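You operate a simulated robot arm through the tools that you are given. There is no shell and no other tool. Be economical: measure what you need, move in short steps, check, and stop when the job is done.

Carry out the task below with a simulated two-armed robot. There is one attempt and no reset: what you move stays moved.

Task
Put the small pot in the sink. Then take the cap off the drink flask on the middle of the worktop and lay it down there. Then open the middle wide drawer, take the red metal flask from the island top and put it inside, then shut the drawer. Then open the middle island drawer, fetch the lunch card from there and set it on the side plate on the middle of the worktop and shut the drawer again. Then stack the jar labelled "pesto" from the island top on top of the jar labelled "pasta sauce". Then fetch the dough jar with a brown cap and stand it on the sideboard. Then fetch the snack bag marked "popcorn" from the island top and stand it on top of the beige peg stand. Then shut the middle sideboard door. Then shut the sideboard drawer by the wall. Then open the door under the can rack, put the lidded oats cup on the top shelf under the can rack and shut the rack again. Then pull the table-side island cupboard door open. Keep to this order. Set down upright: small pot, metal flask, lunch card, dough jar with a brown cap, snack bag, lidded oats cup.

It is judged by the outcome, as a careful person would: the job done as asked, and still so three seconds after it is handed in. It fails if anything else is knocked over, pushed out of place, dropped, spilled or broken. A push-on lid holds only when it is set on centred and level and pressed home; a screw cap is set on level and turned clockwise until tight.

Robot
Two 7-joint arms with fingered hands on one trunk, on a base that drives. Base frame: it is fixed to the floor where the robot stands at the start and does not move with it; the origin is under the middle of the robot, x ahead of it, y to its left, z up; the surface under the hand at the start is at about z = 910. Units: mm, rad, N and s.
The left shoulder is at the start at [70, 132, 1167], the right one opposite. With the tool pointing down near the work surface each hand reaches from about 360 to 640 mm from the robot's upright axis, wherever it stands, measured 20 degrees to its own side. Places, roughly: door under the can rack [-2300, 2500, 400]; dough jar with a brown cap [-2000, 1000, 1000]; drink flask [500, 1500, 1000]; lidded oats cup [-3750, 250, 1000]; lunch card [-1500, 750, 750]; marmalade jar, pasta sauce jar, pesto jar [-1500, 750, 1000]; metal flask [-1000, 1000, 1000]; middle island drawer [-1500, 800, 800]; middle sideboard door [-3100, -200, 400]; middle wide drawer [500, 300, 500]; middle wide drawer inside [600, 300, 500]; peg stand (10x10x10 cm) [-1500, 1100, 900]; side plate (19x18x3 cm) [600, 1400, 900]; sideboard [-3100, -500, 800]; sideboard drawer by the wall [-3500, -300, 700]; sink [-800, 2700, 800]; small pot (8x8x9 cm) [500, 100, 900]; snack bag [-1750, 1000, 1000]; table-side island cupboard door [-1900, 600, 400]; top shelf under the can rack [-2300, 2800, 500]. Payload 2.3 kg a hand.
The tool frame of a hand sits at the grasp point between the pads (the TCP): z along the fingers, y along the line on which they close. The tips reach 25 mm beyond it. Largest opening 88 mm; the body of the gripper starts 29 mm behind the TCP. The gripper is a hand of 3 fingers: y runs from the thumb to the fingers, the wrist lies at [-13, -97, -162] in the tool frame, and closing takes about 1.5 s.
Orientation is that of the tool frame in the base frame, as a unit quaternion [w, x, y, z]. With the fingers straight down and the wrist toward the robot, the tool's x, y and z point along [0, 1, 0], [1, 0, 0] and [0, 0, -1] of the base frame.

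Tools
- The arms move only by the tool jog_arm. It takes "left_plan", "right_plan" or both (then of equal length, played together; a hand with none holds still); each is a list of rows, each an object of numbers (a shift or turn left out is 0, a gripper value left out holds the last): "dx", "dy", "dz": the shift along the tool's x, y, z in units of 250 mm (1.0 is 250 mm); "wx", "wy", "wz": the turn, a rotation vector about the tool's x, y, z in units of 120 degrees (1.0 is 120 degrees). In form: [{"dx": .., "dy": .., "dz": .., "wx": .., "wy": .., "wz": ..}, ...]. A call has 1 to 10 rows; each row is the pose to reach, as a shift and turn from the pose commanded when the call began, along the tool's axes at that moment. "left_claw" and "right_claw" are, for a hand that has rows, the finger opening in mm, from 0 to 88, set as the call begins (left out, the last holds). A call with a number of a shift or a turn outside -1 to 1 is refused whole. A row lasts 0.2 s, in which the tool goes at most 50 mm and 0.15 rad; a call with a longer step from one row to the next is refused whole, and so is a gripper value outside its range. Where a pose cannot be reached the arm comes as near as it can. A force on the tool above 40 N (or 10 N above the force at the start of the call, whichever is more), or a blocked arm, ends the call early, and 0.2 s more pass. Each finger travels about 108 mm/s and halts on what it meets, pressing with about 30 N; the grip force reading is that of the motor and also rises with nothing between the fingers. The clock runs only during rows and for 0.2 s after the last one: add rows that repeat a pose to give the fingers time. The reply holds the time, the measured pose of the TCP, the force on the tool along the base axes, the opening and the grip force, in the units named above and with some noise, with the torque about the TCP (base axes, N m) and any sound that the robot's microphone picked up.
- Cameras (640 x 400 px; columns grow to the right, rows downward): "scene" is now at [92.5, 57.5, 1459.5]; the picture's right is [0.80, -0.59, -0.00], its down [-0.49, -0.66, -0.57] and it looks along [0.34, 0.46, -0.82] (base axes); focal length 238 px, centre (320, 200). "left" rides on the left gripper at [-58, -85, -99] in its tool frame; the picture's right is [-0.67, -0.35, 0.66], its down [0.69, -0.63, 0.37] and it looks along [0.28, 0.69, 0.66] (tool axes); focal length 261 px, centre (320, 200). "right" rides on the right gripper at [58, -85, -99] in its tool frame; the picture's right is [-0.67, 0.35, -0.66], its down [-0.69, -0.63, 0.37] and it looks along [-0.28, 0.69, 0.66] (tool axes); focal length 261 px, centre (320, 200). There is no depth. A picture from a camera that has moved, and an enlarged one, comes with that camera's place and axes in the base frame and with its lens.
- camera(camera): a new picture of that camera. No time passes.
- slide_trunk(by): slides the trunk up (or, below 0, down) by that many mm; the arms and the scene camera ride with it, the base frame stays. It gives what a move gives, with no picture.
- drive_base(legs): drives the robot by 1 to 6 legs, each [ahead, left, turn to the left] in mm, mm and rad, along the robot's own axes; the way and the turn of a leg run together, so that a leg with both is an arc; at most 1500 mm and 3.142 rad a leg. The arms and the cameras ride along, it lands a little off, and it stops where it bumps. It gives what a move gives.
- set_fingers(index, middle, thumb_bend, thumb_turn, hand): sets how far each is bent, from 0 (flat) to 1 (curled in); at 0.3 the hand is open as for a grip, at 0.7 the pads meet at the TCP. One left out holds its place. A second passes; each finger stops where it meets its share of the squeeze, and holds until it gets a number again. A gripper value or a shape takes the hand back. It gives what a move gives, with no picture; readings hold the bend of each and the force on the fingers (four entries, about 0 where the hand has none), thumb and palm. thumb_turn goes from beside the hand (0) to across from the fingers (1), as for a grip.
- preshape(shape, hand): the hand has 3 fingers and takes this shape, open, in about a second: jaw (thumb against the fingers, like two jaws); tri (thumb and two fingers); tip (a fingertip pinch); poke (one finger out to press); point (the index stretched); flat (the hand flat); cup (the hand cupped); fist (a fist). The gripper value then closes the fingers along that shape, each until it touches; the sizes above hold for jaw. It gives what a move gives, with no picture.
- head_to(pan, tilt): turns the head with the scene camera to pan (to the left, within 1.501 rad either way) and tilt (down, from -0.506 to 1.204), counted from straight ahead of the robot. It gives what a move gives.
- enlarge(camera, box): a new picture of the part [left, top, right, bottom] of that camera's present view, enlarged. No time passes.
- job_done(): hands the job in; it is judged then, once.

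Work in short steps. Places have to be worked out from the pictures, the camera data and where the tool is seen: move nearer, look again, correct. Check each grasp and each placing, and mend what went wrong. You have 567 turns and 370 pictures in all, those below and enlarged ones among them. Open the grippers and draw the arms clear of the work before you hand the job in, unless the task says otherwise; then end with one line.

The tools are called after "Call:" by a JSON object that holds its "op" and its "data". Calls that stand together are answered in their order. jog_arm: Moves the arms, as the interface text tells. Its arguments: {"type":"object","properties":{"left_plan":{"type":"array","items":{"type":"object","properties":{"dx":{"type":"number"},"dy":{"type":"number"},"dz":{"type":"number"},"wx":{"type":"number"},"wy":{"type":"number"},"wz":{"type":"number"}}}},"left_claw":{"type":"number"},"right_plan":{"type":"array","items":{"type":"object","properties":{"dx":{"type":"number"},"dy":{"type":"number"},"dz":{"type":"number"},"wx":{"type":"number"},"wy":{"type":"number"},"wz":{"type":"number"}}}},"right_claw":{"type":"number"}},"required":[]} The other tools are called the same way: slide_trunk (by) slides the trunk up or down; preshape (shape, hand) gives the hand a shape; set_fingers (index, middle, thumb_bend, thumb_turn, hand) moves the fingers one by one; drive_base (legs) drives the base; head_to (pan, tilt) turns the head that bears the scene camera; camera (camera) takes a picture; enlarge (camera, box) takes an enlarged picture of a part of a camera's view; job_done () hands the job in.

At the start:

```text
t: 0.0
left_eef_pos: [309.8, 332.1, 1110.2]
left_ee_rot: [0.0, 0.708, 0.707, 0.0]
left_force: [0.1, 0.8, -1.0]
left_ft_torque: [-0.01, 0.0, -0.02]
left_width: 87.5
left_grasp_force: 0.0
left_shape: jaw
left_bend: [0.3, 0.3, 0.3, 0.98]
left_finger forces: [0.0, 0.0, 0.1, 0.1, 0.0, 0.0]
right_eef_pos: [321.8, 63.3, 1081.1]
right_ee_rot: [0.0, 0.707, 0.708, 0.0]
right_force: [-0.3, 0.6, 0.0]
right_ft_torque: [-0.02, 0.0, 0.01]
right_width: 87.4
right_grasp_force: 0.1
right_shape: jaw
right_bend: [0.3, 0.3, 0.3, 0.98]
right_finger forces: [0.0, 0.0, 0.0, 0.0, 0.0, 0.0]
trunk travel left (down, up): [-725.0, 115.0]
robot x, y, heading: [0.2, 0.2, -0.002]
head pan, tilt: [0.934, 0.965]
```

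scene: 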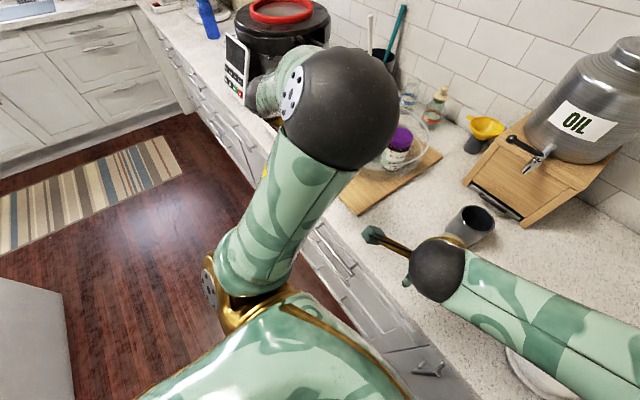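
right: 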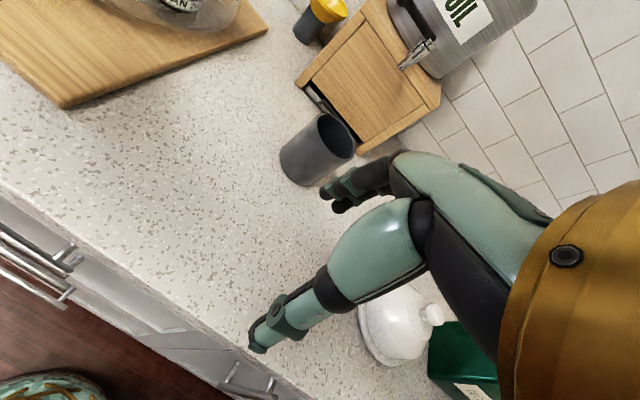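
left: 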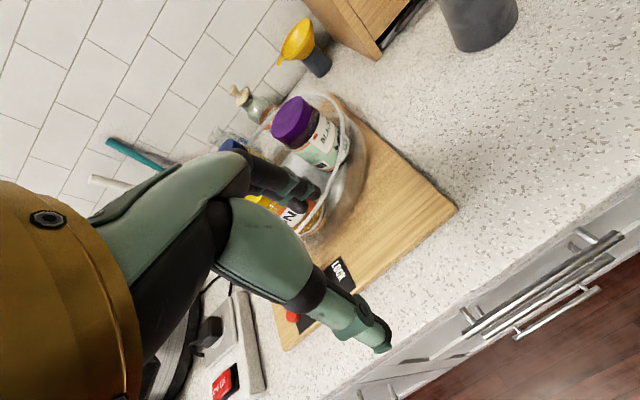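

I start by looking at the counter straight ahead to identify the small pot.

Call:
{"op": "head_to", "data": {"pan": 0, "tilt": 0.8}}

Call:
{"op": "camera", "data": {"camera": "scene"}}

```text
t: 1.2
left_eef_pos: [310.8, 331.3, 1108.5]
left_ee_rot: [0.0, 0.707, 0.707, 0.0]
left_force: [-0.7, -0.1, 0.3]
left_ft_torque: [0.0, 0.03, 0.03]
left_width: 87.6
left_grasp_force: 0.1
left_shape: jaw
left_bend: [0.3, 0.3, 0.3, 0.98]
left_finger forces: [0.1, 0.0, 0.0, 0.0, 0.0, 0.0]
right_eef_pos: [321.9, 63.1, 1079.7]
right_ee_rot: [0.0, 0.707, 0.707, 0.0]
right_force: [-0.8, -0.2, -0.3]
right_ft_torque: [0.0, 0.01, -0.01]
right_width: 87.7
right_grasp_force: 0.2
right_shape: jaw
right_bend: [0.3, 0.3, 0.3, 0.98]
right_finger forces: [0.0, 0.0, 0.0, 0.0, 0.0, 0.0]
trunk travel left (down, up): [-725.0, 115.0]
robot x, y, heading: [-1.7, -0.3, 0.001]
head pan, tilt: [0.0, 0.799]
```

```text
366 pictures are left
camera scene: at [130.5, -0.1, 1472.1], right [0.0, -1.0, 0.0], down [-0.72, 0.0, -0.7], along [0.7, 0.0, -0.72], focal length 238 px, centre (320, 200)
```

scene: 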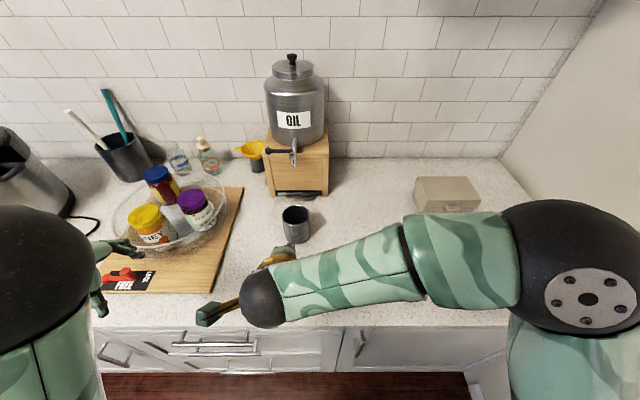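

Call:
{"op": "enlarge", "data": {"camera": "scene", "box": [220, 170, 380, 270]}}

```text
4.00 times, centred on (300, 220) of scene
camera zoom: at [130.5, -0.1, 1472.1], right [0.0, -1.0, 0.0], down [-0.72, 0.0, -0.7], along [0.7, 0.0, -0.72], focal length 951 px, centre (400, 120)
```

zoom: 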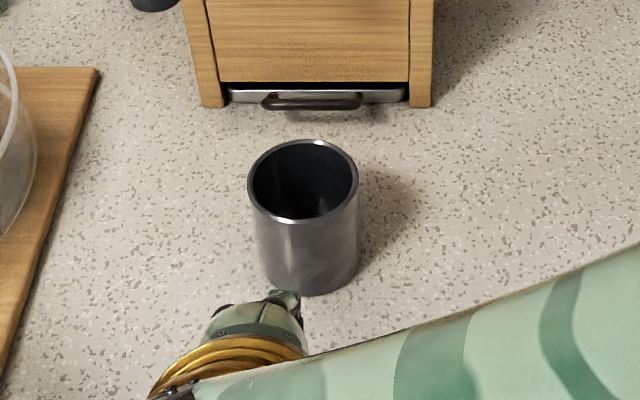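

The pot is the dark grey cup, rim about 75 mm wide, centre near [537, 63]. I move the right hand over it at present height, open.

Call:
{"op": "jog_arm", "data": {"right_plan": [{"dy": 0.18}, {"dy": 0.36}, {"dy": 0.54}, {"dy": 0.72}, {"dy": 0.86}, {"dy": 0.86}], "right_claw": 88}}

Call:
{"op": "camera", "data": {"camera": "right"}}

Call:
{"op": "camera", "data": {"camera": "scene"}}

```text
t: 2.6
left_eef_pos: [309.5, 330.8, 1107.9]
left_ee_rot: [0.0, 0.706, 0.708, 0.0]
left_force: [-0.2, 0.1, 0.3]
left_ft_torque: [-0.01, 0.01, -0.01]
left_width: 87.7
left_grasp_force: 0.2
left_shape: jaw
left_bend: [0.3, 0.3, 0.3, 0.98]
left_finger forces: [0.0, 0.1, 0.0, 0.0, 0.0, 0.1]
right_eef_pos: [524.0, 62.3, 1081.4]
right_ee_rot: [0.0, 0.706, 0.708, 0.0]
right_force: [0.3, -0.1, 0.0]
right_ft_torque: [0.01, -0.01, -0.01]
right_width: 87.5
right_grasp_force: 0.1
right_shape: jaw
right_bend: [0.3, 0.3, 0.3, 0.98]
right_finger forces: [0.0, 0.0, 0.0, 0.0, 0.0, 0.0]
right hand out of reach, approached as far as the arm can: row 5, 6
trunk travel left (down, up): [-725.0, 115.0]
robot x, y, heading: [0.6, 1.0, 0.001]
head pan, tilt: [0.0, 0.799]
```

```text
364 pictures are left
camera right: at [438.5, 121.8, 1180.5], right [0.35, -0.67, 0.66], down [-0.63, -0.69, -0.37], along [0.69, -0.28, -0.66], focal length 261 px, centre (320, 200)
```

right: 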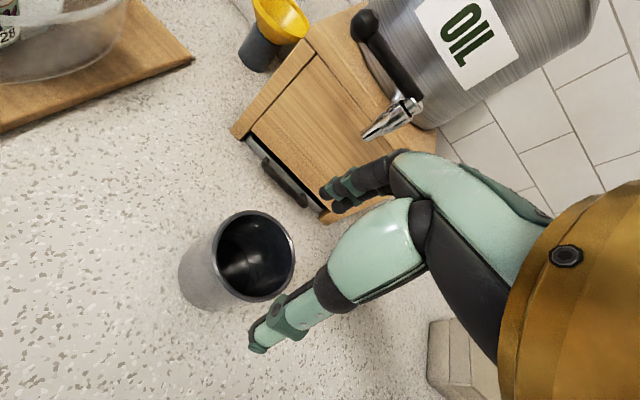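

```text
363 pictures are left
camera scene: at [129.7, -0.7, 1472.2], right [0.0, -1.0, 0.0], down [-0.72, 0.0, -0.7], along [0.7, 0.0, -0.72], focal length 238 px, centre (320, 200)
```

scene: 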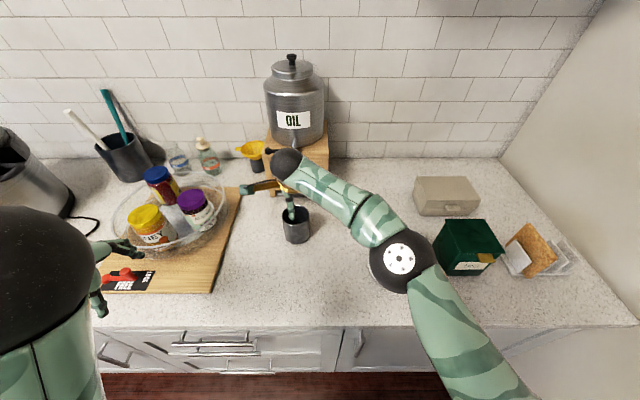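

The pot centre reads about [533, 66]; the arm is at its reach limit, so I shift the base left and a bit ahead, raising the hand nothing (tips are at 1055, clear of the rim but near the tap), after pulling the hand back.

Call:
{"op": "jog_arm", "data": {"right_plan": [{"dy": -0.18}, {"dy": -0.36}, {"dy": -0.54}]}}

Call:
{"op": "drive_base", "data": {"legs": [[20, 120, 0]]}}

```text
t: 3.4
left_eef_pos: [310.1, 331.3, 1110.3]
left_ee_rot: [0.0, 0.707, 0.707, -0.001]
left_force: [-1.5, 0.0, -0.5]
left_ft_torque: [0.0, -0.01, 0.0]
left_width: 87.6
left_grasp_force: 0.1
left_shape: jaw
left_bend: [0.3, 0.3, 0.3, 0.98]
left_finger forces: [0.0, 0.0, 0.1, 0.0, 0.1, 0.0]
right_eef_pos: [387.8, 62.2, 1081.5]
right_ee_rot: [0.0, 0.707, 0.707, 0.002]
right_force: [-0.8, 0.0, 0.6]
right_ft_torque: [0.0, -0.02, 0.01]
right_width: 87.9
right_grasp_force: 0.1
right_shape: jaw
right_bend: [0.3, 0.3, 0.3, 0.98]
right_finger forces: [0.1, 0.0, 0.0, 0.0, 0.1, 0.1]
trunk travel left (down, up): [-725.0, 115.0]
robot x, y, heading: [-1.5, 1.2, -0.001]
head pan, tilt: [0.0, 0.799]
```

```text
t: 4.7
left_eef_pos: [330.0, 446.9, 1110.2]
left_ee_rot: [-0.001, 0.708, 0.707, 0.0]
left_force: [0.2, -0.1, -0.3]
left_ft_torque: [0.02, -0.02, 0.01]
left_width: 87.8
left_grasp_force: 0.0
left_shape: jaw
left_bend: [0.3, 0.3, 0.3, 0.98]
left_finger forces: [0.0, 0.1, 0.1, 0.0, 0.0, 0.0]
right_eef_pos: [409.0, 179.0, 1081.1]
right_ee_rot: [-0.001, 0.707, 0.707, 0.002]
right_force: [-0.4, 0.7, 0.8]
right_ft_torque: [0.02, -0.02, -0.03]
right_width: 88.0
right_grasp_force: 0.1
right_shape: jaw
right_bend: [0.3, 0.3, 0.3, 0.98]
right_finger forces: [0.0, 0.0, 0.0, 0.1, 0.0, 0.0]
trunk travel left (down, up): [-725.0, 115.0]
robot x, y, heading: [19.1, 118.5, -0.001]
head pan, tilt: [0.0, 0.799]
```

Now the hand goes over the pot at [534, 66].

Call:
{"op": "jog_arm", "data": {"right_plan": [{"dx": -0.12, "dy": 0.12}, {"dx": -0.24, "dy": 0.25}, {"dx": -0.36, "dy": 0.38}, {"dx": -0.452, "dy": 0.5}, {"dx": -0.452, "dy": 0.5}]}}

Call:
{"op": "camera", "data": {"camera": "right"}}

Call:
{"op": "enlarge", "data": {"camera": "scene", "box": [260, 130, 420, 230]}}

```text
t: 5.9
left_eef_pos: [330.4, 449.4, 1109.6]
left_ee_rot: [0.0, 0.707, 0.707, -0.001]
left_force: [0.4, 0.7, -0.9]
left_ft_torque: [-0.02, -0.01, -0.01]
left_width: 87.6
left_grasp_force: 0.1
left_shape: jaw
left_bend: [0.3, 0.3, 0.3, 0.98]
left_finger forces: [0.1, 0.1, 0.0, 0.0, 0.0, 0.0]
right_eef_pos: [533.5, 68.1, 1079.4]
right_ee_rot: [0.0, 0.708, 0.707, 0.001]
right_force: [1.2, 0.2, 0.4]
right_ft_torque: [-0.01, 0.02, -0.01]
right_width: 88.0
right_grasp_force: 0.1
right_shape: jaw
right_bend: [0.3, 0.3, 0.3, 0.98]
right_finger forces: [0.0, 0.1, 0.0, 0.0, 0.0, 0.0]
trunk travel left (down, up): [-725.0, 115.0]
robot x, y, heading: [21.8, 121.5, 0.002]
head pan, tilt: [0.0, 0.799]
```

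```text
362 pictures are left
camera right: at [448.5, 127.1, 1179.3], right [0.35, -0.67, 0.66], down [-0.63, -0.68, -0.37], along [0.69, -0.29, -0.66], focal length 261 px, centre (320, 200)
```

right: 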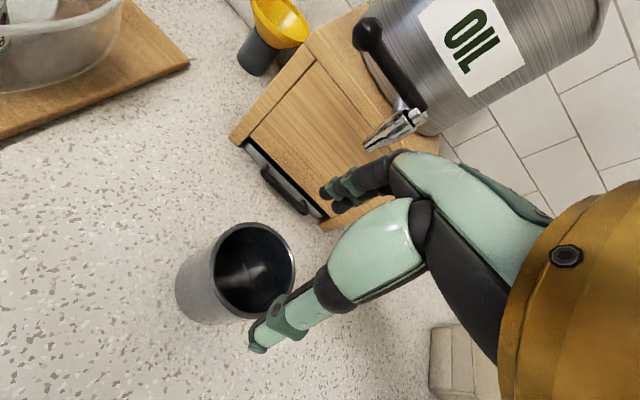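

```text
4.00 times, centred on (340, 180) of scene
camera zoom: at [150.1, 118.4, 1472.1], right [0.0, -1.0, 0.0], down [-0.72, 0.0, -0.7], along [0.7, 0.0, -0.72], focal length 951 px, centre (240, 280)
```

zoom: 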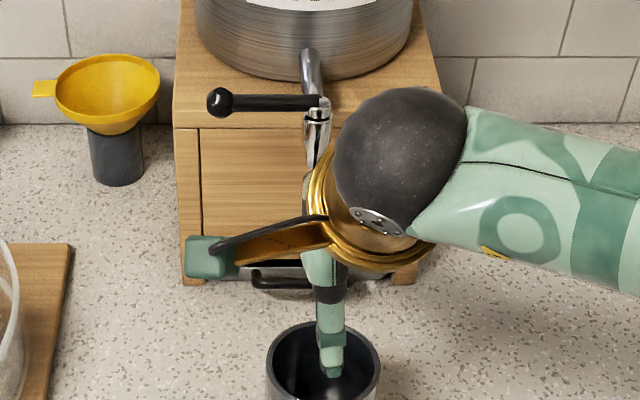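

Rim centre is computed at [533, 69] and the hand is at [533.5, 68]. I descend to z≈975.

Call:
{"op": "jog_arm", "data": {"right_plan": [{"dz": 0.12}, {"dz": 0.24}, {"dz": 0.34}, {"dz": 0.42}, {"dz": 0.42}]}}

Call:
{"op": "camera", "data": {"camera": "right"}}

```text
t: 7.1
left_eef_pos: [329.3, 449.7, 1109.4]
left_ee_rot: [0.001, 0.708, 0.706, 0.0]
left_force: [0.1, -0.2, -0.2]
left_ft_torque: [0.03, 0.0, 0.01]
left_width: 87.5
left_grasp_force: 0.0
left_shape: jaw
left_bend: [0.3, 0.3, 0.3, 0.98]
left_finger forces: [0.0, 0.0, 0.1, 0.1, 0.0, 0.1]
right_eef_pos: [533.8, 69.2, 979.9]
right_ee_rot: [0.002, 0.707, 0.707, 0.003]
right_force: [8.2, 2.1, 18.6]
right_ft_torque: [0.06, -0.53, -0.02]
right_width: 87.8
right_grasp_force: 0.1
right_shape: jaw
right_bend: [0.25, 0.3, 0.3, 0.98]
right_finger forces: [14.4, 0.0, 0.0, 0.0, 0.9, 0.0]
trunk travel left (down, up): [-725.0, 115.0]
robot x, y, heading: [22.6, 118.9, -0.009]
head pan, tilt: [0.0, 0.799]
```

```text
360 pictures are left
camera right: at [448.1, 129.1, 1078.1], right [0.35, -0.67, 0.66], down [-0.63, -0.69, -0.37], along [0.7, -0.28, -0.66], focal length 261 px, centre (320, 200)
```

right: 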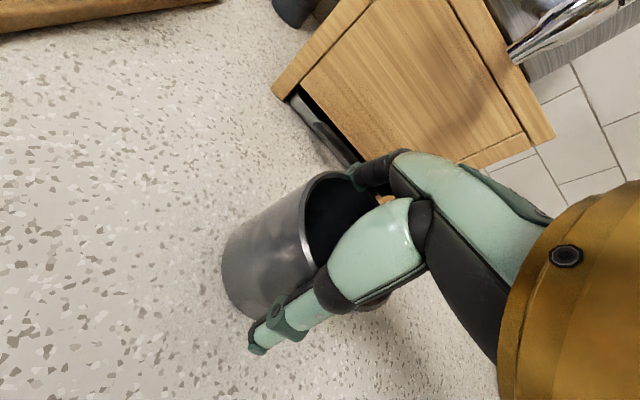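

The index finger meets the rim (14 N). I rise 50 mm and re-measure.

Call:
{"op": "jog_arm", "data": {"right_plan": [{"dz": -0.1}, {"dz": -0.2}, {"dz": -0.2}]}}

Call:
{"op": "enlarge", "data": {"camera": "right", "box": [160, 150, 480, 350]}}

Call:
{"op": "enlarge", "data": {"camera": "scene", "box": [280, 150, 440, 250]}}

```text
t: 7.9
left_eef_pos: [331.6, 448.4, 1110.8]
left_ee_rot: [0.0, 0.708, 0.706, -0.001]
left_force: [0.3, 1.4, -0.6]
left_ft_torque: [0.04, 0.02, -0.01]
left_width: 87.5
left_grasp_force: 0.0
left_shape: jaw
left_bend: [0.3, 0.3, 0.3, 0.98]
left_finger forces: [0.0, 0.0, 0.0, 0.0, 0.1, 0.0]
right_eef_pos: [535.3, 67.1, 1025.5]
right_ee_rot: [-0.001, 0.708, 0.706, 0.0]
right_force: [-0.8, -0.4, 0.1]
right_ft_torque: [0.01, -0.01, -0.02]
right_width: 87.9
right_grasp_force: 0.1
right_shape: jaw
right_bend: [0.3, 0.3, 0.3, 0.98]
right_finger forces: [0.0, 0.0, 0.1, 0.0, 0.0, 0.2]
trunk travel left (down, up): [-725.0, 115.0]
robot x, y, heading: [17.4, 119.3, -0.006]
head pan, tilt: [0.0, 0.799]
```

```text
2.00 times, centred on (320, 250) of right
camera zoom: at [450.6, 126.8, 1125.4], right [0.35, -0.67, 0.65], down [-0.63, -0.68, -0.37], along [0.69, -0.29, -0.66], focal length 521 px, centre (320, 100)
```

zoom: 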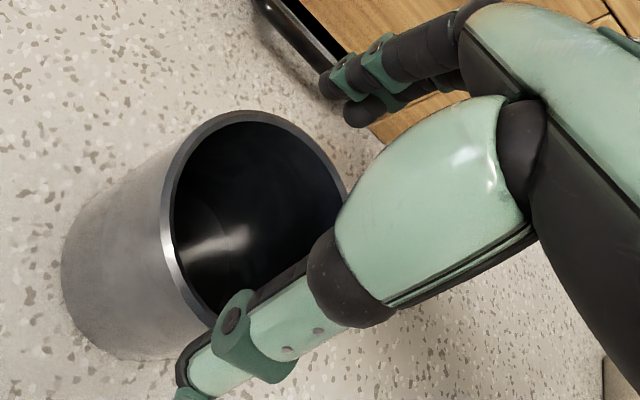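

```text
4.00 times, centred on (360, 200) of scene
camera zoom: at [150.8, 118.5, 1472.0], right [0.0, -1.0, 0.0], down [-0.72, 0.0, -0.7], along [0.7, 0.0, -0.72], focal length 951 px, centre (160, 200)
```

zoom: 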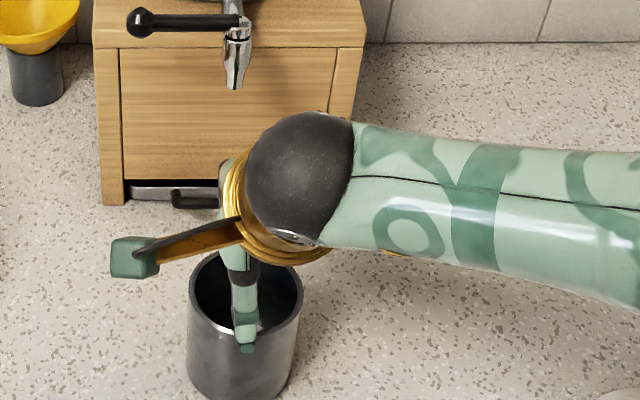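

Geometry suggests the pot is between the fingers and the index root landed on the rim, i.e. I went too low. I shift 4 mm back and descend only to z≈993, then close.

Call:
{"op": "jog_arm", "data": {"right_plan": [{"dy": -0.016, "dz": 0.06}, {"dy": -0.016, "dz": 0.13}, {"dy": -0.016, "dz": 0.13}]}}

Call:
{"op": "enlarge", "data": {"camera": "right", "box": [160, 150, 480, 350]}}

```text
t: 8.7
left_eef_pos: [330.2, 450.3, 1109.0]
left_ee_rot: [-0.001, 0.708, 0.706, -0.001]
left_force: [0.3, 0.5, -0.4]
left_ft_torque: [0.01, 0.0, 0.01]
left_width: 87.5
left_grasp_force: 0.0
left_shape: jaw
left_bend: [0.3, 0.3, 0.3, 0.98]
left_finger forces: [0.0, 0.1, 0.1, 0.1, 0.0, 0.1]
right_eef_pos: [531.7, 68.2, 993.6]
right_ee_rot: [0.0, 0.707, 0.707, 0.0]
right_force: [1.5, 0.0, 0.3]
right_ft_torque: [-0.02, 0.01, 0.02]
right_width: 88.0
right_grasp_force: 0.0
right_shape: jaw
right_bend: [0.3, 0.3, 0.3, 0.98]
right_finger forces: [0.4, 0.0, 0.0, 0.1, 0.0, 0.0]
trunk travel left (down, up): [-725.0, 115.0]
robot x, y, heading: [23.6, 119.0, -0.002]
head pan, tilt: [0.0, 0.799]
```

```text
2.00 times, centred on (320, 250) of right
camera zoom: at [445.8, 127.8, 1092.7], right [0.35, -0.67, 0.65], down [-0.63, -0.68, -0.37], along [0.69, -0.28, -0.66], focal length 521 px, centre (320, 100)
```

zoom: 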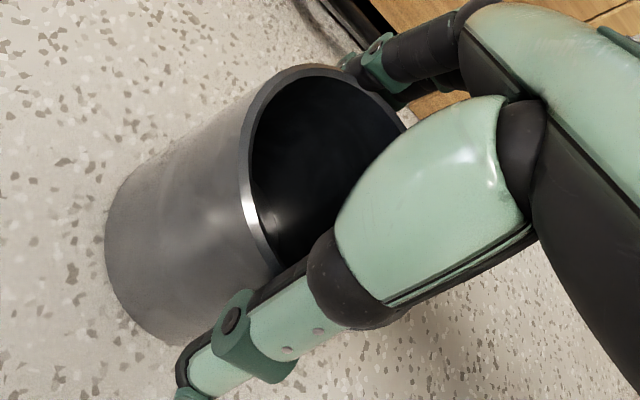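

No contact and both fingers are outside the rim; I close.

Call:
{"op": "jog_arm", "data": {"right_plan": [{}, {}, {}, {}, {}, {}, {}, {}], "right_claw": 55}}

Call:
{"op": "enlarge", "data": {"camera": "right", "box": [160, 150, 480, 350]}}

```text
t: 10.5
left_eef_pos: [331.3, 449.1, 1108.4]
left_ee_rot: [0.001, 0.708, 0.707, 0.0]
left_force: [0.5, -1.2, 0.0]
left_ft_torque: [0.04, -0.01, -0.01]
left_width: 87.8
left_grasp_force: 0.0
left_shape: jaw
left_bend: [0.3, 0.3, 0.3, 0.98]
left_finger forces: [0.0, 0.0, 0.0, 0.0, 0.1, 0.1]
right_eef_pos: [531.8, 67.7, 992.2]
right_ee_rot: [0.0, 0.707, 0.708, 0.0]
right_force: [-1.1, 0.2, 0.2]
right_ft_torque: [0.01, -0.07, 0.02]
right_width: 64.4
right_grasp_force: 29.7
right_shape: jaw
right_bend: [0.27, 0.34, 0.56, 0.99]
right_finger forces: [18.8, 9.4, 0.0, 0.0, 28.2, 0.1]
trunk travel left (down, up): [-725.0, 115.0]
robot x, y, heading: [18.7, 119.8, -0.004]
head pan, tilt: [0.0, 0.799]
```

```text
2.00 times, centred on (320, 250) of right
camera zoom: at [446.3, 127.9, 1092.7], right [0.35, -0.67, 0.65], down [-0.63, -0.68, -0.37], along [0.69, -0.29, -0.66], focal length 521 px, centre (320, 100)
```

zoom: 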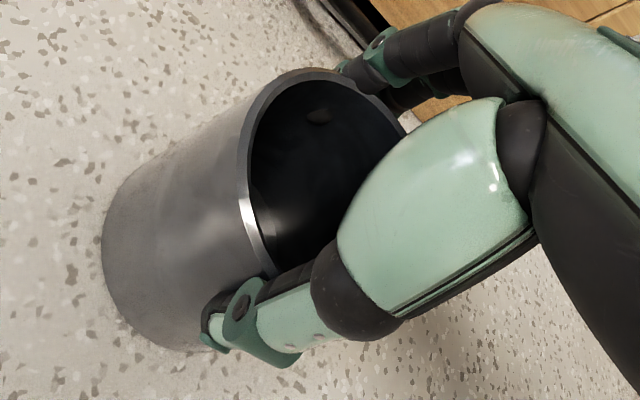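

Gripped with about 30 N. I lift 100 mm, clear of the tap, by going up and toward the robot.

Call:
{"op": "jog_arm", "data": {"right_plan": [{"dz": -0.06}, {"dz": -0.16}, {"dz": -0.28, "dy": -0.05}, {"dz": -0.4, "dy": -0.2}, {"dz": -0.5, "dy": -0.38}, {"dz": -0.6, "dy": -0.56}, {"dz": -0.6, "dy": -0.6}], "right_claw": 50}}

Call:
{"op": "camera", "data": {"camera": "right"}}

```text
refused: row 5 steps farther than a row can; nothing moved
```

```text
355 pictures are left
camera right: at [446.3, 127.9, 1092.7], right [0.35, -0.67, 0.65], down [-0.63, -0.68, -0.37], along [0.69, -0.29, -0.66], focal length 261 px, centre (320, 200)
```

right: 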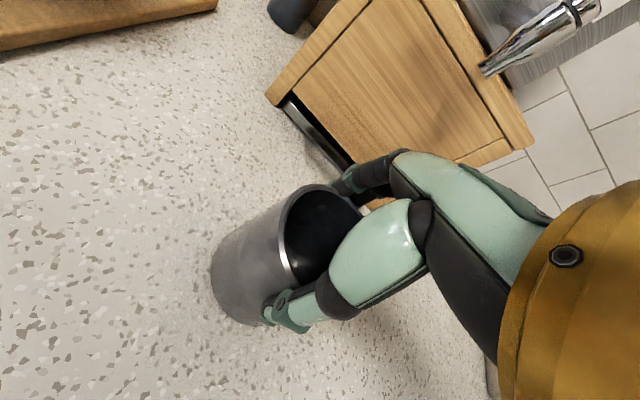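

A step was too long; I use shorter ones.

Call:
{"op": "jog_arm", "data": {"right_plan": [{"dz": -0.06}, {"dz": -0.16}, {"dz": -0.28, "dy": -0.05}, {"dz": -0.38, "dy": -0.18}, {"dz": -0.46, "dy": -0.34}, {"dz": -0.54, "dy": -0.5}, {"dz": -0.58, "dy": -0.66}, {"dz": -0.58, "dy": -0.66}], "right_claw": 50}}

Call:
{"op": "camera", "data": {"camera": "right"}}

```text
t: 12.3
left_eef_pos: [331.9, 450.6, 1108.4]
left_ee_rot: [0.0, 0.708, 0.707, -0.001]
left_force: [0.1, 0.8, -0.5]
left_ft_torque: [0.0, -0.01, 0.04]
left_width: 87.5
left_grasp_force: 0.0
left_shape: jaw
left_bend: [0.3, 0.3, 0.3, 0.98]
left_finger forces: [0.0, 0.0, 0.0, 0.0, 0.0, 0.0]
right_eef_pos: [365.1, 68.4, 1140.6]
right_ee_rot: [-0.001, 0.708, 0.707, -0.001]
right_force: [-0.3, -0.4, -2.6]
right_ft_torque: [-0.01, 0.01, 0.01]
right_width: 64.7
right_grasp_force: 30.3
right_shape: jaw
right_bend: [0.27, 0.35, 0.56, 0.99]
right_finger forces: [18.6, 9.7, 0.0, 0.0, 28.4, 0.0]
trunk travel left (down, up): [-725.0, 115.0]
robot x, y, heading: [15.8, 115.8, -0.004]
head pan, tilt: [0.0, 0.799]
```

```text
354 pictures are left
camera right: at [280.0, 127.7, 1238.9], right [0.35, -0.67, 0.65], down [-0.63, -0.68, -0.37], along [0.69, -0.29, -0.66], focal length 261 px, centre (320, 200)
```

right: 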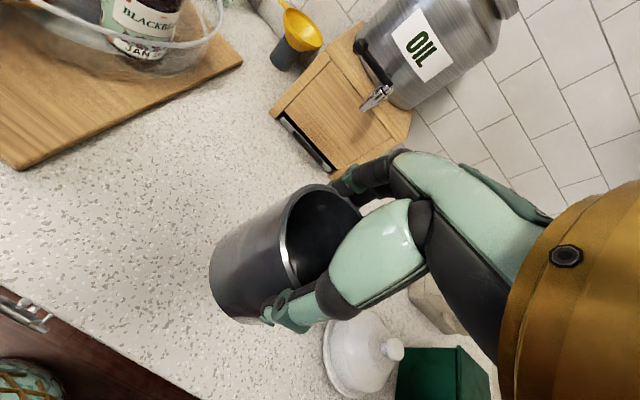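

Pot is held. I look around to plan the drive.

Call:
{"op": "head_to", "data": {"pan": 1.5, "tilt": 0.35}}

Call:
{"op": "camera", "data": {"camera": "scene"}}

```text
t: 13.9
left_eef_pos: [331.4, 449.2, 1110.1]
left_ee_rot: [0.0, 0.708, 0.707, -0.001]
left_force: [-0.2, 0.6, -0.2]
left_ft_torque: [-0.01, 0.02, -0.04]
left_width: 87.6
left_grasp_force: 0.0
left_shape: jaw
left_bend: [0.3, 0.3, 0.3, 0.98]
left_finger forces: [0.1, 0.0, 0.1, 0.0, 0.1, 0.1]
right_eef_pos: [364.8, 68.4, 1139.4]
right_ee_rot: [0.0, 0.708, 0.706, -0.001]
right_force: [-0.2, -1.3, -2.9]
right_ft_torque: [0.02, 0.04, 0.0]
right_width: 64.4
right_grasp_force: 30.0
right_shape: jaw
right_bend: [0.27, 0.35, 0.56, 0.99]
right_finger forces: [18.6, 9.8, 0.0, 0.1, 28.5, 0.0]
trunk travel left (down, up): [-725.0, 115.0]
robot x, y, heading: [20.0, 115.5, -0.004]
head pan, tilt: [1.499, 0.351]
```

```text
353 pictures are left
camera scene: at [77.1, 211.2, 1511.7], right [1.0, -0.07, 0.0], down [-0.03, -0.34, -0.94], along [0.07, 0.94, -0.34], focal length 238 px, centre (320, 200)
```

scene: 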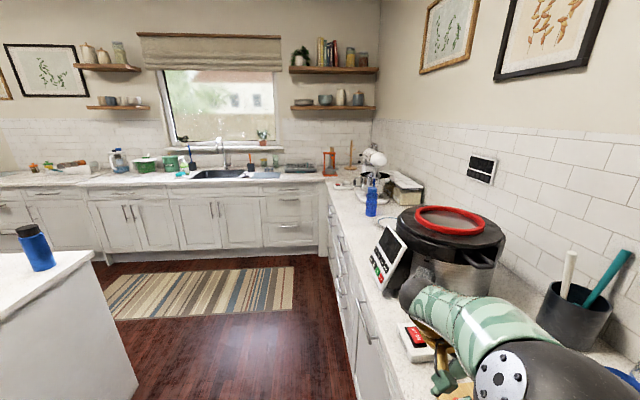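

Path: back off, turn left to face the sink wall, drive along the aisle.

Call:
{"op": "drive_base", "data": {"legs": [[-300, 0, 0], [0, 0, 1.571], [1000, 0, 0], [300, 0, 0]]}}

Call:
{"op": "head_to", "data": {"pan": 0.3, "tilt": 0.4}}

Call:
{"op": "camera", "data": {"camera": "scene"}}

```text
t: 26.3
left_eef_pos: [-689.0, 1729.6, 1109.9]
left_ee_rot: [0.0, -0.027, 1.0, 0.002]
left_force: [0.1, -1.3, 0.8]
left_ft_torque: [0.01, 0.01, -0.01]
left_width: 87.8
left_grasp_force: 0.0
left_shape: jaw
left_bend: [0.3, 0.3, 0.3, 0.98]
left_finger forces: [0.1, 0.0, 0.0, 0.0, 0.0, 0.0]
right_eef_pos: [-309.5, 1783.8, 1141.2]
right_ee_rot: [-0.001, -0.027, 1.0, 0.001]
right_force: [0.4, -0.3, -2.8]
right_ft_torque: [0.01, 0.06, -0.01]
right_width: 64.2
right_grasp_force: 30.2
right_shape: jaw
right_bend: [0.27, 0.35, 0.56, 0.99]
right_finger forces: [18.1, 9.4, 0.0, 0.0, 27.8, 0.0]
trunk travel left (down, up): [-725.0, 115.0]
robot x, y, heading: [-340.4, 1434.0, 1.622]
head pan, tilt: [1.499, 0.351]
```

```text
t: 27.7
left_eef_pos: [-688.1, 1730.8, 1108.9]
left_ee_rot: [0.0, -0.026, 1.0, 0.0]
left_force: [0.9, 0.6, -0.4]
left_ft_torque: [-0.01, -0.02, 0.02]
left_width: 87.6
left_grasp_force: 0.0
left_shape: jaw
left_bend: [0.3, 0.3, 0.3, 0.98]
left_finger forces: [0.0, 0.0, 0.0, 0.0, 0.1, 0.1]
right_eef_pos: [-312.1, 1786.2, 1140.2]
right_ee_rot: [0.001, -0.027, 1.0, -0.001]
right_force: [-0.7, 0.2, -3.0]
right_ft_torque: [0.0, 0.01, -0.01]
right_width: 64.1
right_grasp_force: 30.5
right_shape: jaw
right_bend: [0.27, 0.35, 0.56, 0.99]
right_finger forces: [18.2, 9.5, 0.0, 0.0, 28.0, 0.0]
trunk travel left (down, up): [-725.0, 115.0]
robot x, y, heading: [-343.7, 1438.0, 1.624]
head pan, tilt: [0.3, 0.4]
```

```text
352 pictures are left
camera scene: at [-377.6, 1576.0, 1507.1], right [0.94, 0.35, 0.0], down [0.13, -0.37, -0.92], along [-0.32, 0.86, -0.39], focal length 238 px, centre (320, 200)
```

scene: 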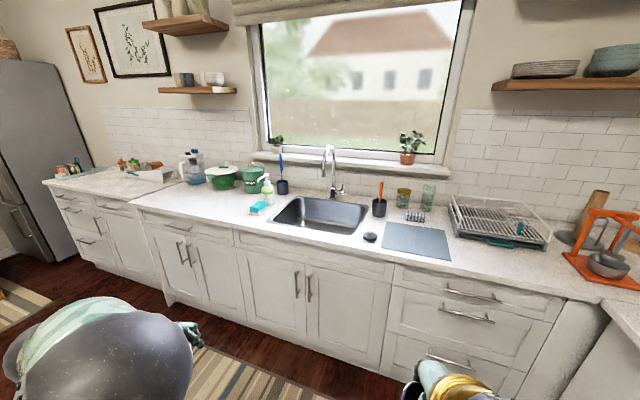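

Sink spans about x −1010…−610, y 2525…2890, counter edge y≈2393. I drive to about (−850, 2040).

Call:
{"op": "drive_base", "data": {"legs": [[0, 0, -0.053], [0, 508, 0], [590, 0, 0]]}}

Call:
{"op": "head_to", "data": {"pan": -0.1, "tilt": 0.8}}

Call:
{"op": "camera", "data": {"camera": "scene"}}

```text
t: 34.1
left_eef_pos: [-1171.8, 2342.8, 1108.6]
left_ee_rot: [0.0, 0.003, 1.0, 0.0]
left_force: [0.3, -0.6, 0.1]
left_ft_torque: [-0.03, 0.01, 0.0]
left_width: 87.6
left_grasp_force: 0.0
left_shape: jaw
left_bend: [0.3, 0.3, 0.3, 0.98]
left_finger forces: [0.0, 0.0, 0.1, 0.0, 0.0, 0.0]
right_eef_pos: [-791.1, 2373.8, 1140.9]
right_ee_rot: [0.0, 0.004, 1.0, 0.0]
right_force: [-0.2, 0.2, -3.2]
right_ft_torque: [0.03, -0.01, 0.0]
right_width: 64.1
right_grasp_force: 29.9
right_shape: jaw
right_bend: [0.27, 0.35, 0.56, 0.99]
right_finger forces: [18.2, 9.4, 0.1, 0.0, 27.7, 0.1]
trunk travel left (down, up): [-725.0, 115.0]
robot x, y, heading: [-847.0, 2032.8, 1.566]
head pan, tilt: [0.3, 0.4]
```

```text
t: 34.9
left_eef_pos: [-1172.7, 2344.6, 1108.0]
left_ee_rot: [0.0, 0.004, 1.0, 0.0]
left_force: [0.1, 0.7, 0.1]
left_ft_torque: [-0.01, -0.01, 0.0]
left_width: 87.5
left_grasp_force: 0.1
left_shape: jaw
left_bend: [0.3, 0.3, 0.3, 0.98]
left_finger forces: [0.0, 0.0, 0.0, 0.1, 0.1, 0.0]
right_eef_pos: [-791.9, 2374.8, 1139.7]
right_ee_rot: [0.0, 0.003, 1.0, -0.001]
right_force: [0.4, 0.0, -3.1]
right_ft_torque: [0.02, 0.01, -0.01]
right_width: 64.4
right_grasp_force: 30.1
right_shape: jaw
right_bend: [0.27, 0.35, 0.56, 0.99]
right_finger forces: [18.2, 9.4, 0.1, 0.0, 27.9, 0.0]
trunk travel left (down, up): [-725.0, 115.0]
robot x, y, heading: [-844.5, 2029.1, 1.563]
head pan, tilt: [-0.099, 0.799]
```

```text
351 pictures are left
camera scene: at [-835.7, 2161.3, 1472.1], right [0.99, -0.11, 0.0], down [-0.08, -0.71, -0.7], along [0.07, 0.69, -0.72], focal length 238 px, centre (320, 200)
```

scene: 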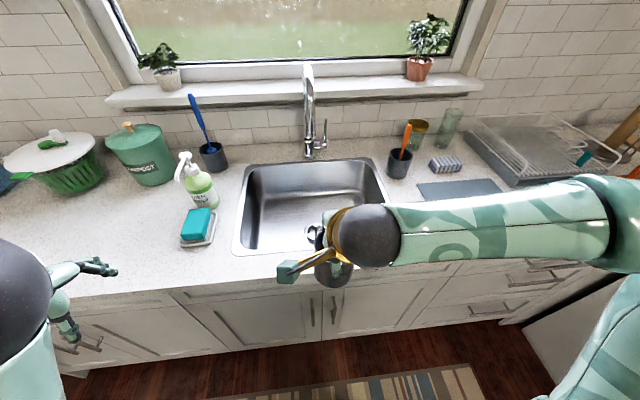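

Sink floor appears at z≈780. I move the pot over x≈−745, y≈2620 at the present height.

Call:
{"op": "jog_arm", "data": {"right_plan": [{"dy": 0.18}, {"dy": 0.36, "dx": -0.05}, {"dy": 0.54, "dx": -0.1}, {"dy": 0.72, "dx": -0.15}, {"dy": 0.88, "dx": -0.19}, {"dy": 0.98, "dx": -0.19}, {"dy": 0.98, "dx": -0.19}]}}

Call:
{"op": "camera", "data": {"camera": "scene"}}

Call:
{"op": "camera", "data": {"camera": "right"}}

```text
t: 36.5
left_eef_pos: [-1170.8, 2343.6, 1109.8]
left_ee_rot: [-0.001, 0.003, 1.0, 0.0]
left_force: [0.2, 0.3, -0.5]
left_ft_torque: [0.03, -0.01, 0.0]
left_width: 87.5
left_grasp_force: 0.0
left_shape: jaw
left_bend: [0.3, 0.3, 0.3, 0.98]
left_finger forces: [0.0, 0.0, 0.0, 0.0, 0.0, 0.0]
right_eef_pos: [-741.4, 2611.3, 1139.7]
right_ee_rot: [-0.001, 0.003, 1.0, -0.001]
right_force: [0.2, -0.4, -1.9]
right_ft_torque: [0.0, 0.03, 0.01]
right_width: 63.7
right_grasp_force: 29.8
right_shape: jaw
right_bend: [0.27, 0.35, 0.57, 0.99]
right_finger forces: [19.4, 10.1, 0.0, 0.1, 29.7, 0.0]
right hand out of reach, approached as far as the arm can: row 6, 7
trunk travel left (down, up): [-725.0, 115.0]
robot x, y, heading: [-845.5, 2031.7, 1.565]
head pan, tilt: [-0.099, 0.799]
```

```text
350 pictures are left
camera scene: at [-833.9, 2160.6, 1472.1], right [0.99, -0.11, 0.0], down [-0.08, -0.71, -0.7], along [0.07, 0.69, -0.72], focal length 238 px, centre (320, 200)
```

scene: 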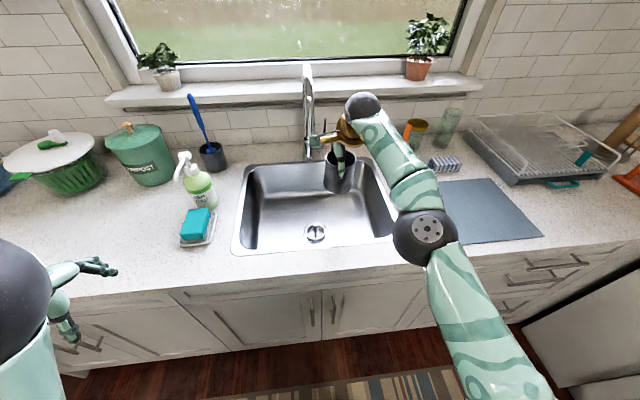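

```text
349 pictures are left
camera right: at [-799.4, 2528.6, 1237.4], right [0.67, 0.35, 0.65], down [0.68, -0.63, -0.37], along [0.29, 0.69, -0.66], focal length 261 px, centre (320, 200)
```

right: 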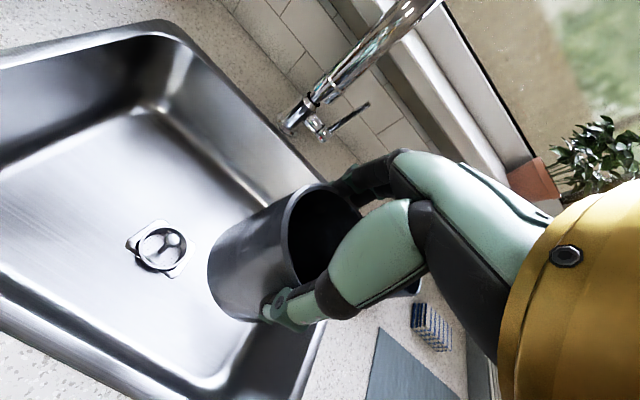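

Pot is over the sink. I descend with the arm, drawing back slightly.

Call:
{"op": "jog_arm", "data": {"right_plan": [{"dz": 0.16, "dy": -0.04}, {"dz": 0.32, "dy": -0.05}, {"dz": 0.48, "dy": -0.05}, {"dz": 0.64, "dy": -0.05}, {"dz": 0.8, "dy": -0.05}, {"dz": 0.96, "dy": -0.05}, {"dz": 0.96, "dy": -0.05}]}}

Call:
{"op": "camera", "data": {"camera": "scene"}}

Call:
{"op": "camera", "data": {"camera": "right"}}

```text
t: 38.1
left_eef_pos: [-1172.7, 2343.8, 1109.1]
left_ee_rot: [0.0, 0.004, 1.0, 0.0]
left_force: [0.7, -0.7, -0.2]
left_ft_torque: [-0.02, 0.0, -0.02]
left_width: 87.6
left_grasp_force: 0.1
left_shape: jaw
left_bend: [0.3, 0.3, 0.3, 0.98]
left_finger forces: [0.0, 0.0, 0.0, 0.1, 0.1, 0.0]
right_eef_pos: [-741.9, 2598.6, 900.3]
right_ee_rot: [-0.001, 0.003, 1.0, -0.001]
right_force: [-0.1, -0.1, -3.4]
right_ft_torque: [0.01, 0.0, -0.02]
right_width: 63.6
right_grasp_force: 30.1
right_shape: jaw
right_bend: [0.27, 0.35, 0.57, 0.99]
right_finger forces: [18.7, 9.4, 0.0, 0.0, 28.2, 0.1]
trunk travel left (down, up): [-725.0, 115.0]
robot x, y, heading: [-843.6, 2034.9, 1.559]
head pan, tilt: [-0.099, 0.799]
```

```text
348 pictures are left
camera scene: at [-835.4, 2161.3, 1472.0], right [0.99, -0.11, 0.0], down [-0.08, -0.71, -0.7], along [0.07, 0.69, -0.72], focal length 238 px, centre (320, 200)
```

scene: 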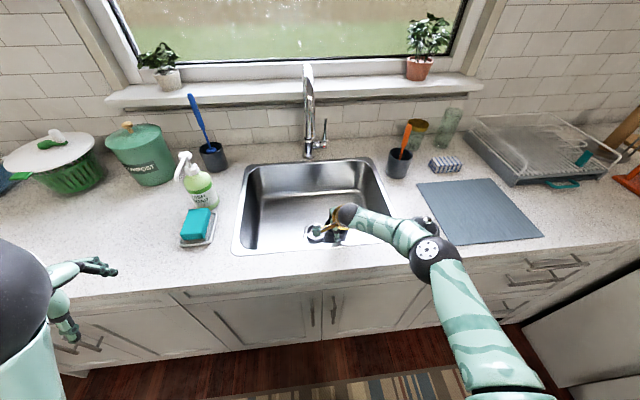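

```text
347 pictures are left
camera right: at [-801.1, 2515.6, 998.5], right [0.67, 0.35, 0.65], down [0.68, -0.63, -0.37], along [0.29, 0.69, -0.66], focal length 261 px, centre (320, 200)
```

right: 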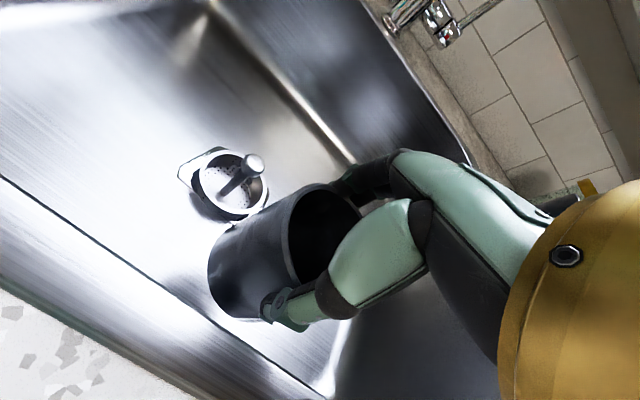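

The pot is close to the strainer and the near wall; I shift it right 27 mm and away 28 mm before lowering.

Call:
{"op": "jog_arm", "data": {"right_plan": [{"dx": -0.06, "dy": 0.06}, {"dx": -0.11, "dy": 0.115}, {"dx": -0.11, "dy": 0.115, "dz": 0.06}, {"dx": -0.11, "dy": 0.115, "dz": 0.06}]}}

Call:
{"op": "camera", "data": {"camera": "right"}}

```text
t: 39.1
left_eef_pos: [-1172.8, 2345.1, 1109.3]
left_ee_rot: [0.0, 0.003, 1.0, -0.001]
left_force: [-0.2, -0.2, -0.1]
left_ft_torque: [0.04, -0.04, 0.02]
left_width: 87.8
left_grasp_force: 0.0
left_shape: jaw
left_bend: [0.3, 0.3, 0.3, 0.98]
left_finger forces: [0.0, 0.0, 0.1, 0.0, 0.0, 0.1]
right_eef_pos: [-707.1, 2621.6, 888.8]
right_ee_rot: [-0.001, 0.003, 1.0, -0.002]
right_force: [0.7, 0.3, -2.3]
right_ft_torque: [0.0, 0.02, 0.0]
right_width: 63.3
right_grasp_force: 30.1
right_shape: jaw
right_bend: [0.27, 0.35, 0.57, 0.99]
right_finger forces: [18.5, 9.2, 0.0, 0.0, 27.8, 0.1]
right hand out of reach, approached as far as the arm can: row 2, 3, 4
trunk travel left (down, up): [-725.0, 115.0]
robot x, y, heading: [-844.5, 2033.3, 1.567]
head pan, tilt: [-0.099, 0.799]
```

```text
346 pictures are left
camera right: at [-766.1, 2539.4, 988.1], right [0.67, 0.35, 0.65], down [0.68, -0.63, -0.37], along [0.29, 0.69, -0.66], focal length 261 px, centre (320, 200)
```

right: 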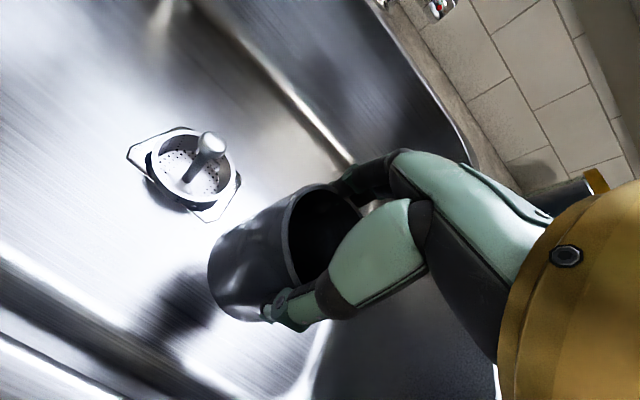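

Clear now. I lower in small steps watching the force.

Call:
{"op": "jog_arm", "data": {"right_plan": [{"dz": 0.03, "dy": -0.01}, {"dz": 0.06, "dy": -0.02}, {"dz": 0.08, "dy": -0.02}, {"dz": 0.08, "dy": -0.02}]}}

```text
t: 40.1
left_eef_pos: [-1173.5, 2342.9, 1108.2]
left_ee_rot: [0.0, 0.004, 1.0, -0.001]
left_force: [-1.0, -0.5, -0.5]
left_ft_torque: [0.0, 0.0, 0.03]
left_width: 87.4
left_grasp_force: 0.1
left_shape: jaw
left_bend: [0.3, 0.3, 0.3, 0.98]
left_finger forces: [0.1, 0.1, 0.0, 0.0, 0.0, 0.1]
right_eef_pos: [-706.1, 2615.1, 867.1]
right_ee_rot: [0.001, 0.003, 1.0, 0.0]
right_force: [0.8, 0.6, -2.3]
right_ft_torque: [0.0, 0.04, 0.03]
right_width: 63.3
right_grasp_force: 29.7
right_shape: jaw
right_bend: [0.27, 0.35, 0.57, 0.99]
right_finger forces: [18.6, 9.1, 0.1, 0.0, 27.7, 0.0]
right hand out of reach, approached as far as the arm can: row 3
trunk travel left (down, up): [-725.0, 115.0]
robot x, y, heading: [-842.8, 2026.7, 1.568]
head pan, tilt: [-0.099, 0.799]
```

Call:
{"op": "jog_arm", "data": {"right_plan": [{"dz": 0.02, "dy": -0.02}, {"dz": 0.04, "dy": -0.03}, {"dz": 0.06, "dy": -0.03}, {"dz": 0.06, "dy": -0.03}]}}

Call:
{"op": "camera", "data": {"camera": "right"}}

```text
t: 41.1
left_eef_pos: [-1172.8, 2343.5, 1108.3]
left_ee_rot: [0.0, 0.003, 1.0, -0.001]
left_force: [0.2, 0.1, -1.1]
left_ft_torque: [-0.02, 0.01, -0.03]
left_width: 87.9
left_grasp_force: 0.0
left_shape: jaw
left_bend: [0.3, 0.3, 0.3, 0.98]
left_finger forces: [0.0, 0.0, 0.0, 0.0, 0.1, 0.0]
right_eef_pos: [-708.0, 2608.9, 852.7]
right_ee_rot: [0.0, 0.002, 1.0, -0.001]
right_force: [0.2, 0.5, -2.7]
right_ft_torque: [-0.04, 0.0, -0.02]
right_width: 63.3
right_grasp_force: 29.9
right_shape: jaw
right_bend: [0.27, 0.35, 0.57, 0.99]
right_finger forces: [18.4, 9.1, 0.0, 0.1, 27.7, 0.1]
trunk travel left (down, up): [-725.0, 115.0]
robot x, y, heading: [-846.1, 2028.1, 1.564]
head pan, tilt: [-0.099, 0.799]
```

```text
345 pictures are left
camera right: at [-766.1, 2526.5, 952.9], right [0.67, 0.35, 0.65], down [0.68, -0.63, -0.36], along [0.29, 0.69, -0.66], focal length 261 px, centre (320, 200)
```

right: 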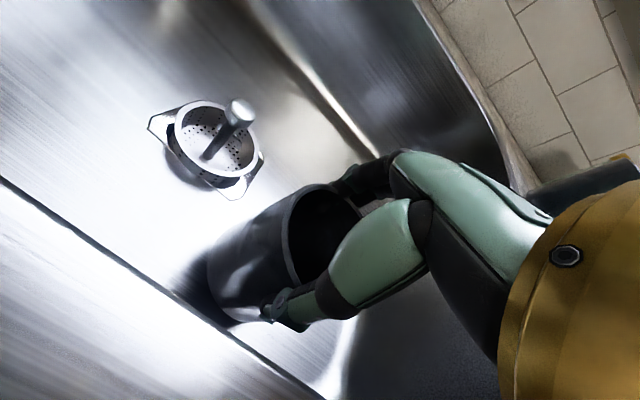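

Call:
{"op": "jog_arm", "data": {"right_plan": [{"dz": 0.02}, {"dz": 0.04}, {"dz": 0.06}, {"dz": 0.08}, {"dz": 0.08}]}}

Call:
{"op": "camera", "data": {"camera": "right"}}

```text
t: 42.3
left_eef_pos: [-1171.6, 2342.6, 1110.8]
left_ee_rot: [0.0, 0.003, 1.0, 0.0]
left_force: [-0.1, -1.2, -0.2]
left_ft_torque: [-0.02, -0.01, 0.0]
left_width: 87.9
left_grasp_force: 0.0
left_shape: jaw
left_bend: [0.3, 0.3, 0.3, 0.98]
left_finger forces: [0.0, 0.0, 0.1, 0.0, 0.0, 0.0]
right_eef_pos: [-707.3, 2602.6, 837.9]
right_ee_rot: [0.001, 0.003, 1.0, 0.003]
right_force: [4.5, 14.9, 27.9]
right_ft_torque: [-3.26, -0.03, 0.5]
right_width: 63.3
right_grasp_force: 30.3
right_shape: jaw
right_bend: [0.27, 0.35, 0.57, 0.99]
right_finger forces: [18.6, 9.1, 0.0, 0.0, 27.7, 0.0]
right hand out of reach, approached as far as the arm can: row 2, 3, 4, 5
trunk travel left (down, up): [-725.0, 115.0]
robot x, y, heading: [-844.4, 2027.6, 1.566]
head pan, tilt: [-0.099, 0.799]
```

```text
344 pictures are left
camera right: at [-766.3, 2519.9, 936.2], right [0.67, 0.34, 0.66], down [0.68, -0.63, -0.37], along [0.29, 0.7, -0.66], focal length 261 px, centre (320, 200)
```

right: 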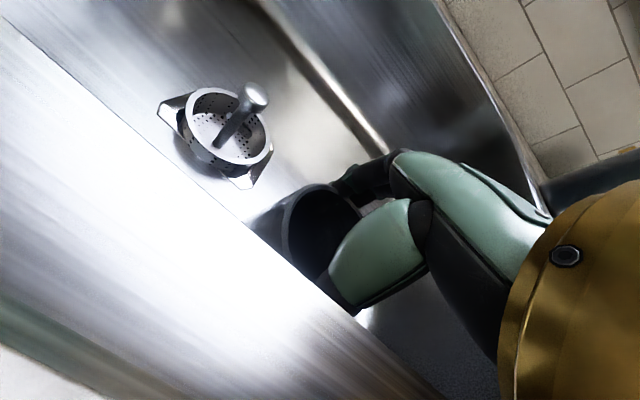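

The hand's heel meets the near sink rim (forces match), with the pot a few mm above the floor. I raise, bring the base 50 mm nearer, and lower again.

Call:
{"op": "jog_arm", "data": {"right_plan": [{"dz": -0.1}, {"dz": -0.2}, {"dz": -0.3}, {"dz": -0.3}]}}

Call:
{"op": "drive_base", "data": {"legs": [[50, 0, 0]]}}

Call:
{"op": "camera", "data": {"camera": "right"}}

```text
t: 43.3
left_eef_pos: [-1173.2, 2342.4, 1108.7]
left_ee_rot: [0.0, 0.004, 1.0, -0.001]
left_force: [0.6, -0.5, 0.7]
left_ft_torque: [0.06, 0.02, -0.02]
left_width: 87.6
left_grasp_force: 0.2
left_shape: jaw
left_bend: [0.3, 0.3, 0.3, 0.98]
left_finger forces: [0.1, 0.0, 0.1, 0.1, 0.0, 0.1]
right_eef_pos: [-707.4, 2603.0, 910.2]
right_ee_rot: [0.002, 0.003, 1.0, 0.0]
right_force: [0.3, -0.2, -3.4]
right_ft_torque: [-0.04, 0.02, -0.03]
right_width: 63.3
right_grasp_force: 30.5
right_shape: jaw
right_bend: [0.27, 0.35, 0.57, 0.99]
right_finger forces: [18.5, 9.4, 0.0, 0.1, 28.0, 0.0]
right hand out of reach, approached as far as the arm can: row 1, 2
trunk travel left (down, up): [-725.0, 115.0]
robot x, y, heading: [-840.4, 2029.5, 1.568]
head pan, tilt: [-0.099, 0.799]
```

```text
t: 44.2
left_eef_pos: [-1173.5, 2386.5, 1110.9]
left_ee_rot: [0.0, 0.003, 1.0, 0.004]
left_force: [0.2, 0.7, 0.0]
left_ft_torque: [0.02, 0.04, 0.0]
left_width: 87.6
left_grasp_force: 0.1
left_shape: jaw
left_bend: [0.3, 0.3, 0.3, 0.98]
left_finger forces: [0.0, 0.0, 0.0, 0.0, 0.1, 0.0]
right_eef_pos: [-707.9, 2647.6, 915.2]
right_ee_rot: [0.0, 0.003, 1.0, 0.003]
right_force: [-0.1, 0.0, -2.9]
right_ft_torque: [0.02, 0.01, -0.02]
right_width: 63.3
right_grasp_force: 30.1
right_shape: jaw
right_bend: [0.27, 0.35, 0.57, 0.99]
right_finger forces: [18.4, 9.5, 0.1, 0.0, 28.0, 0.0]
trunk travel left (down, up): [-725.0, 115.0]
robot x, y, heading: [-845.7, 2079.0, 1.568]
head pan, tilt: [-0.099, 0.799]
```

```text
343 pictures are left
camera right: at [-766.5, 2563.4, 1012.5], right [0.67, 0.34, 0.66], down [0.68, -0.63, -0.37], along [0.29, 0.7, -0.66], focal length 261 px, centre (320, 200)
```

right: 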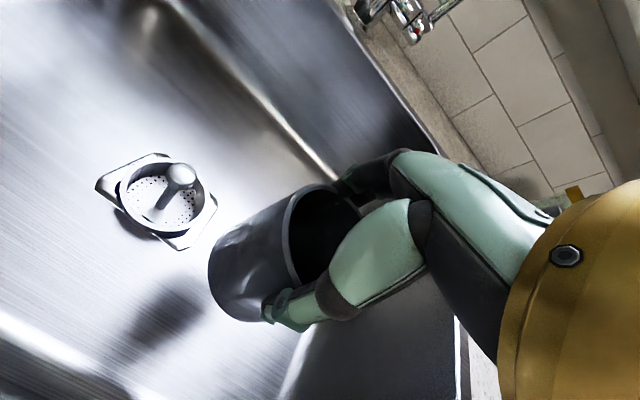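

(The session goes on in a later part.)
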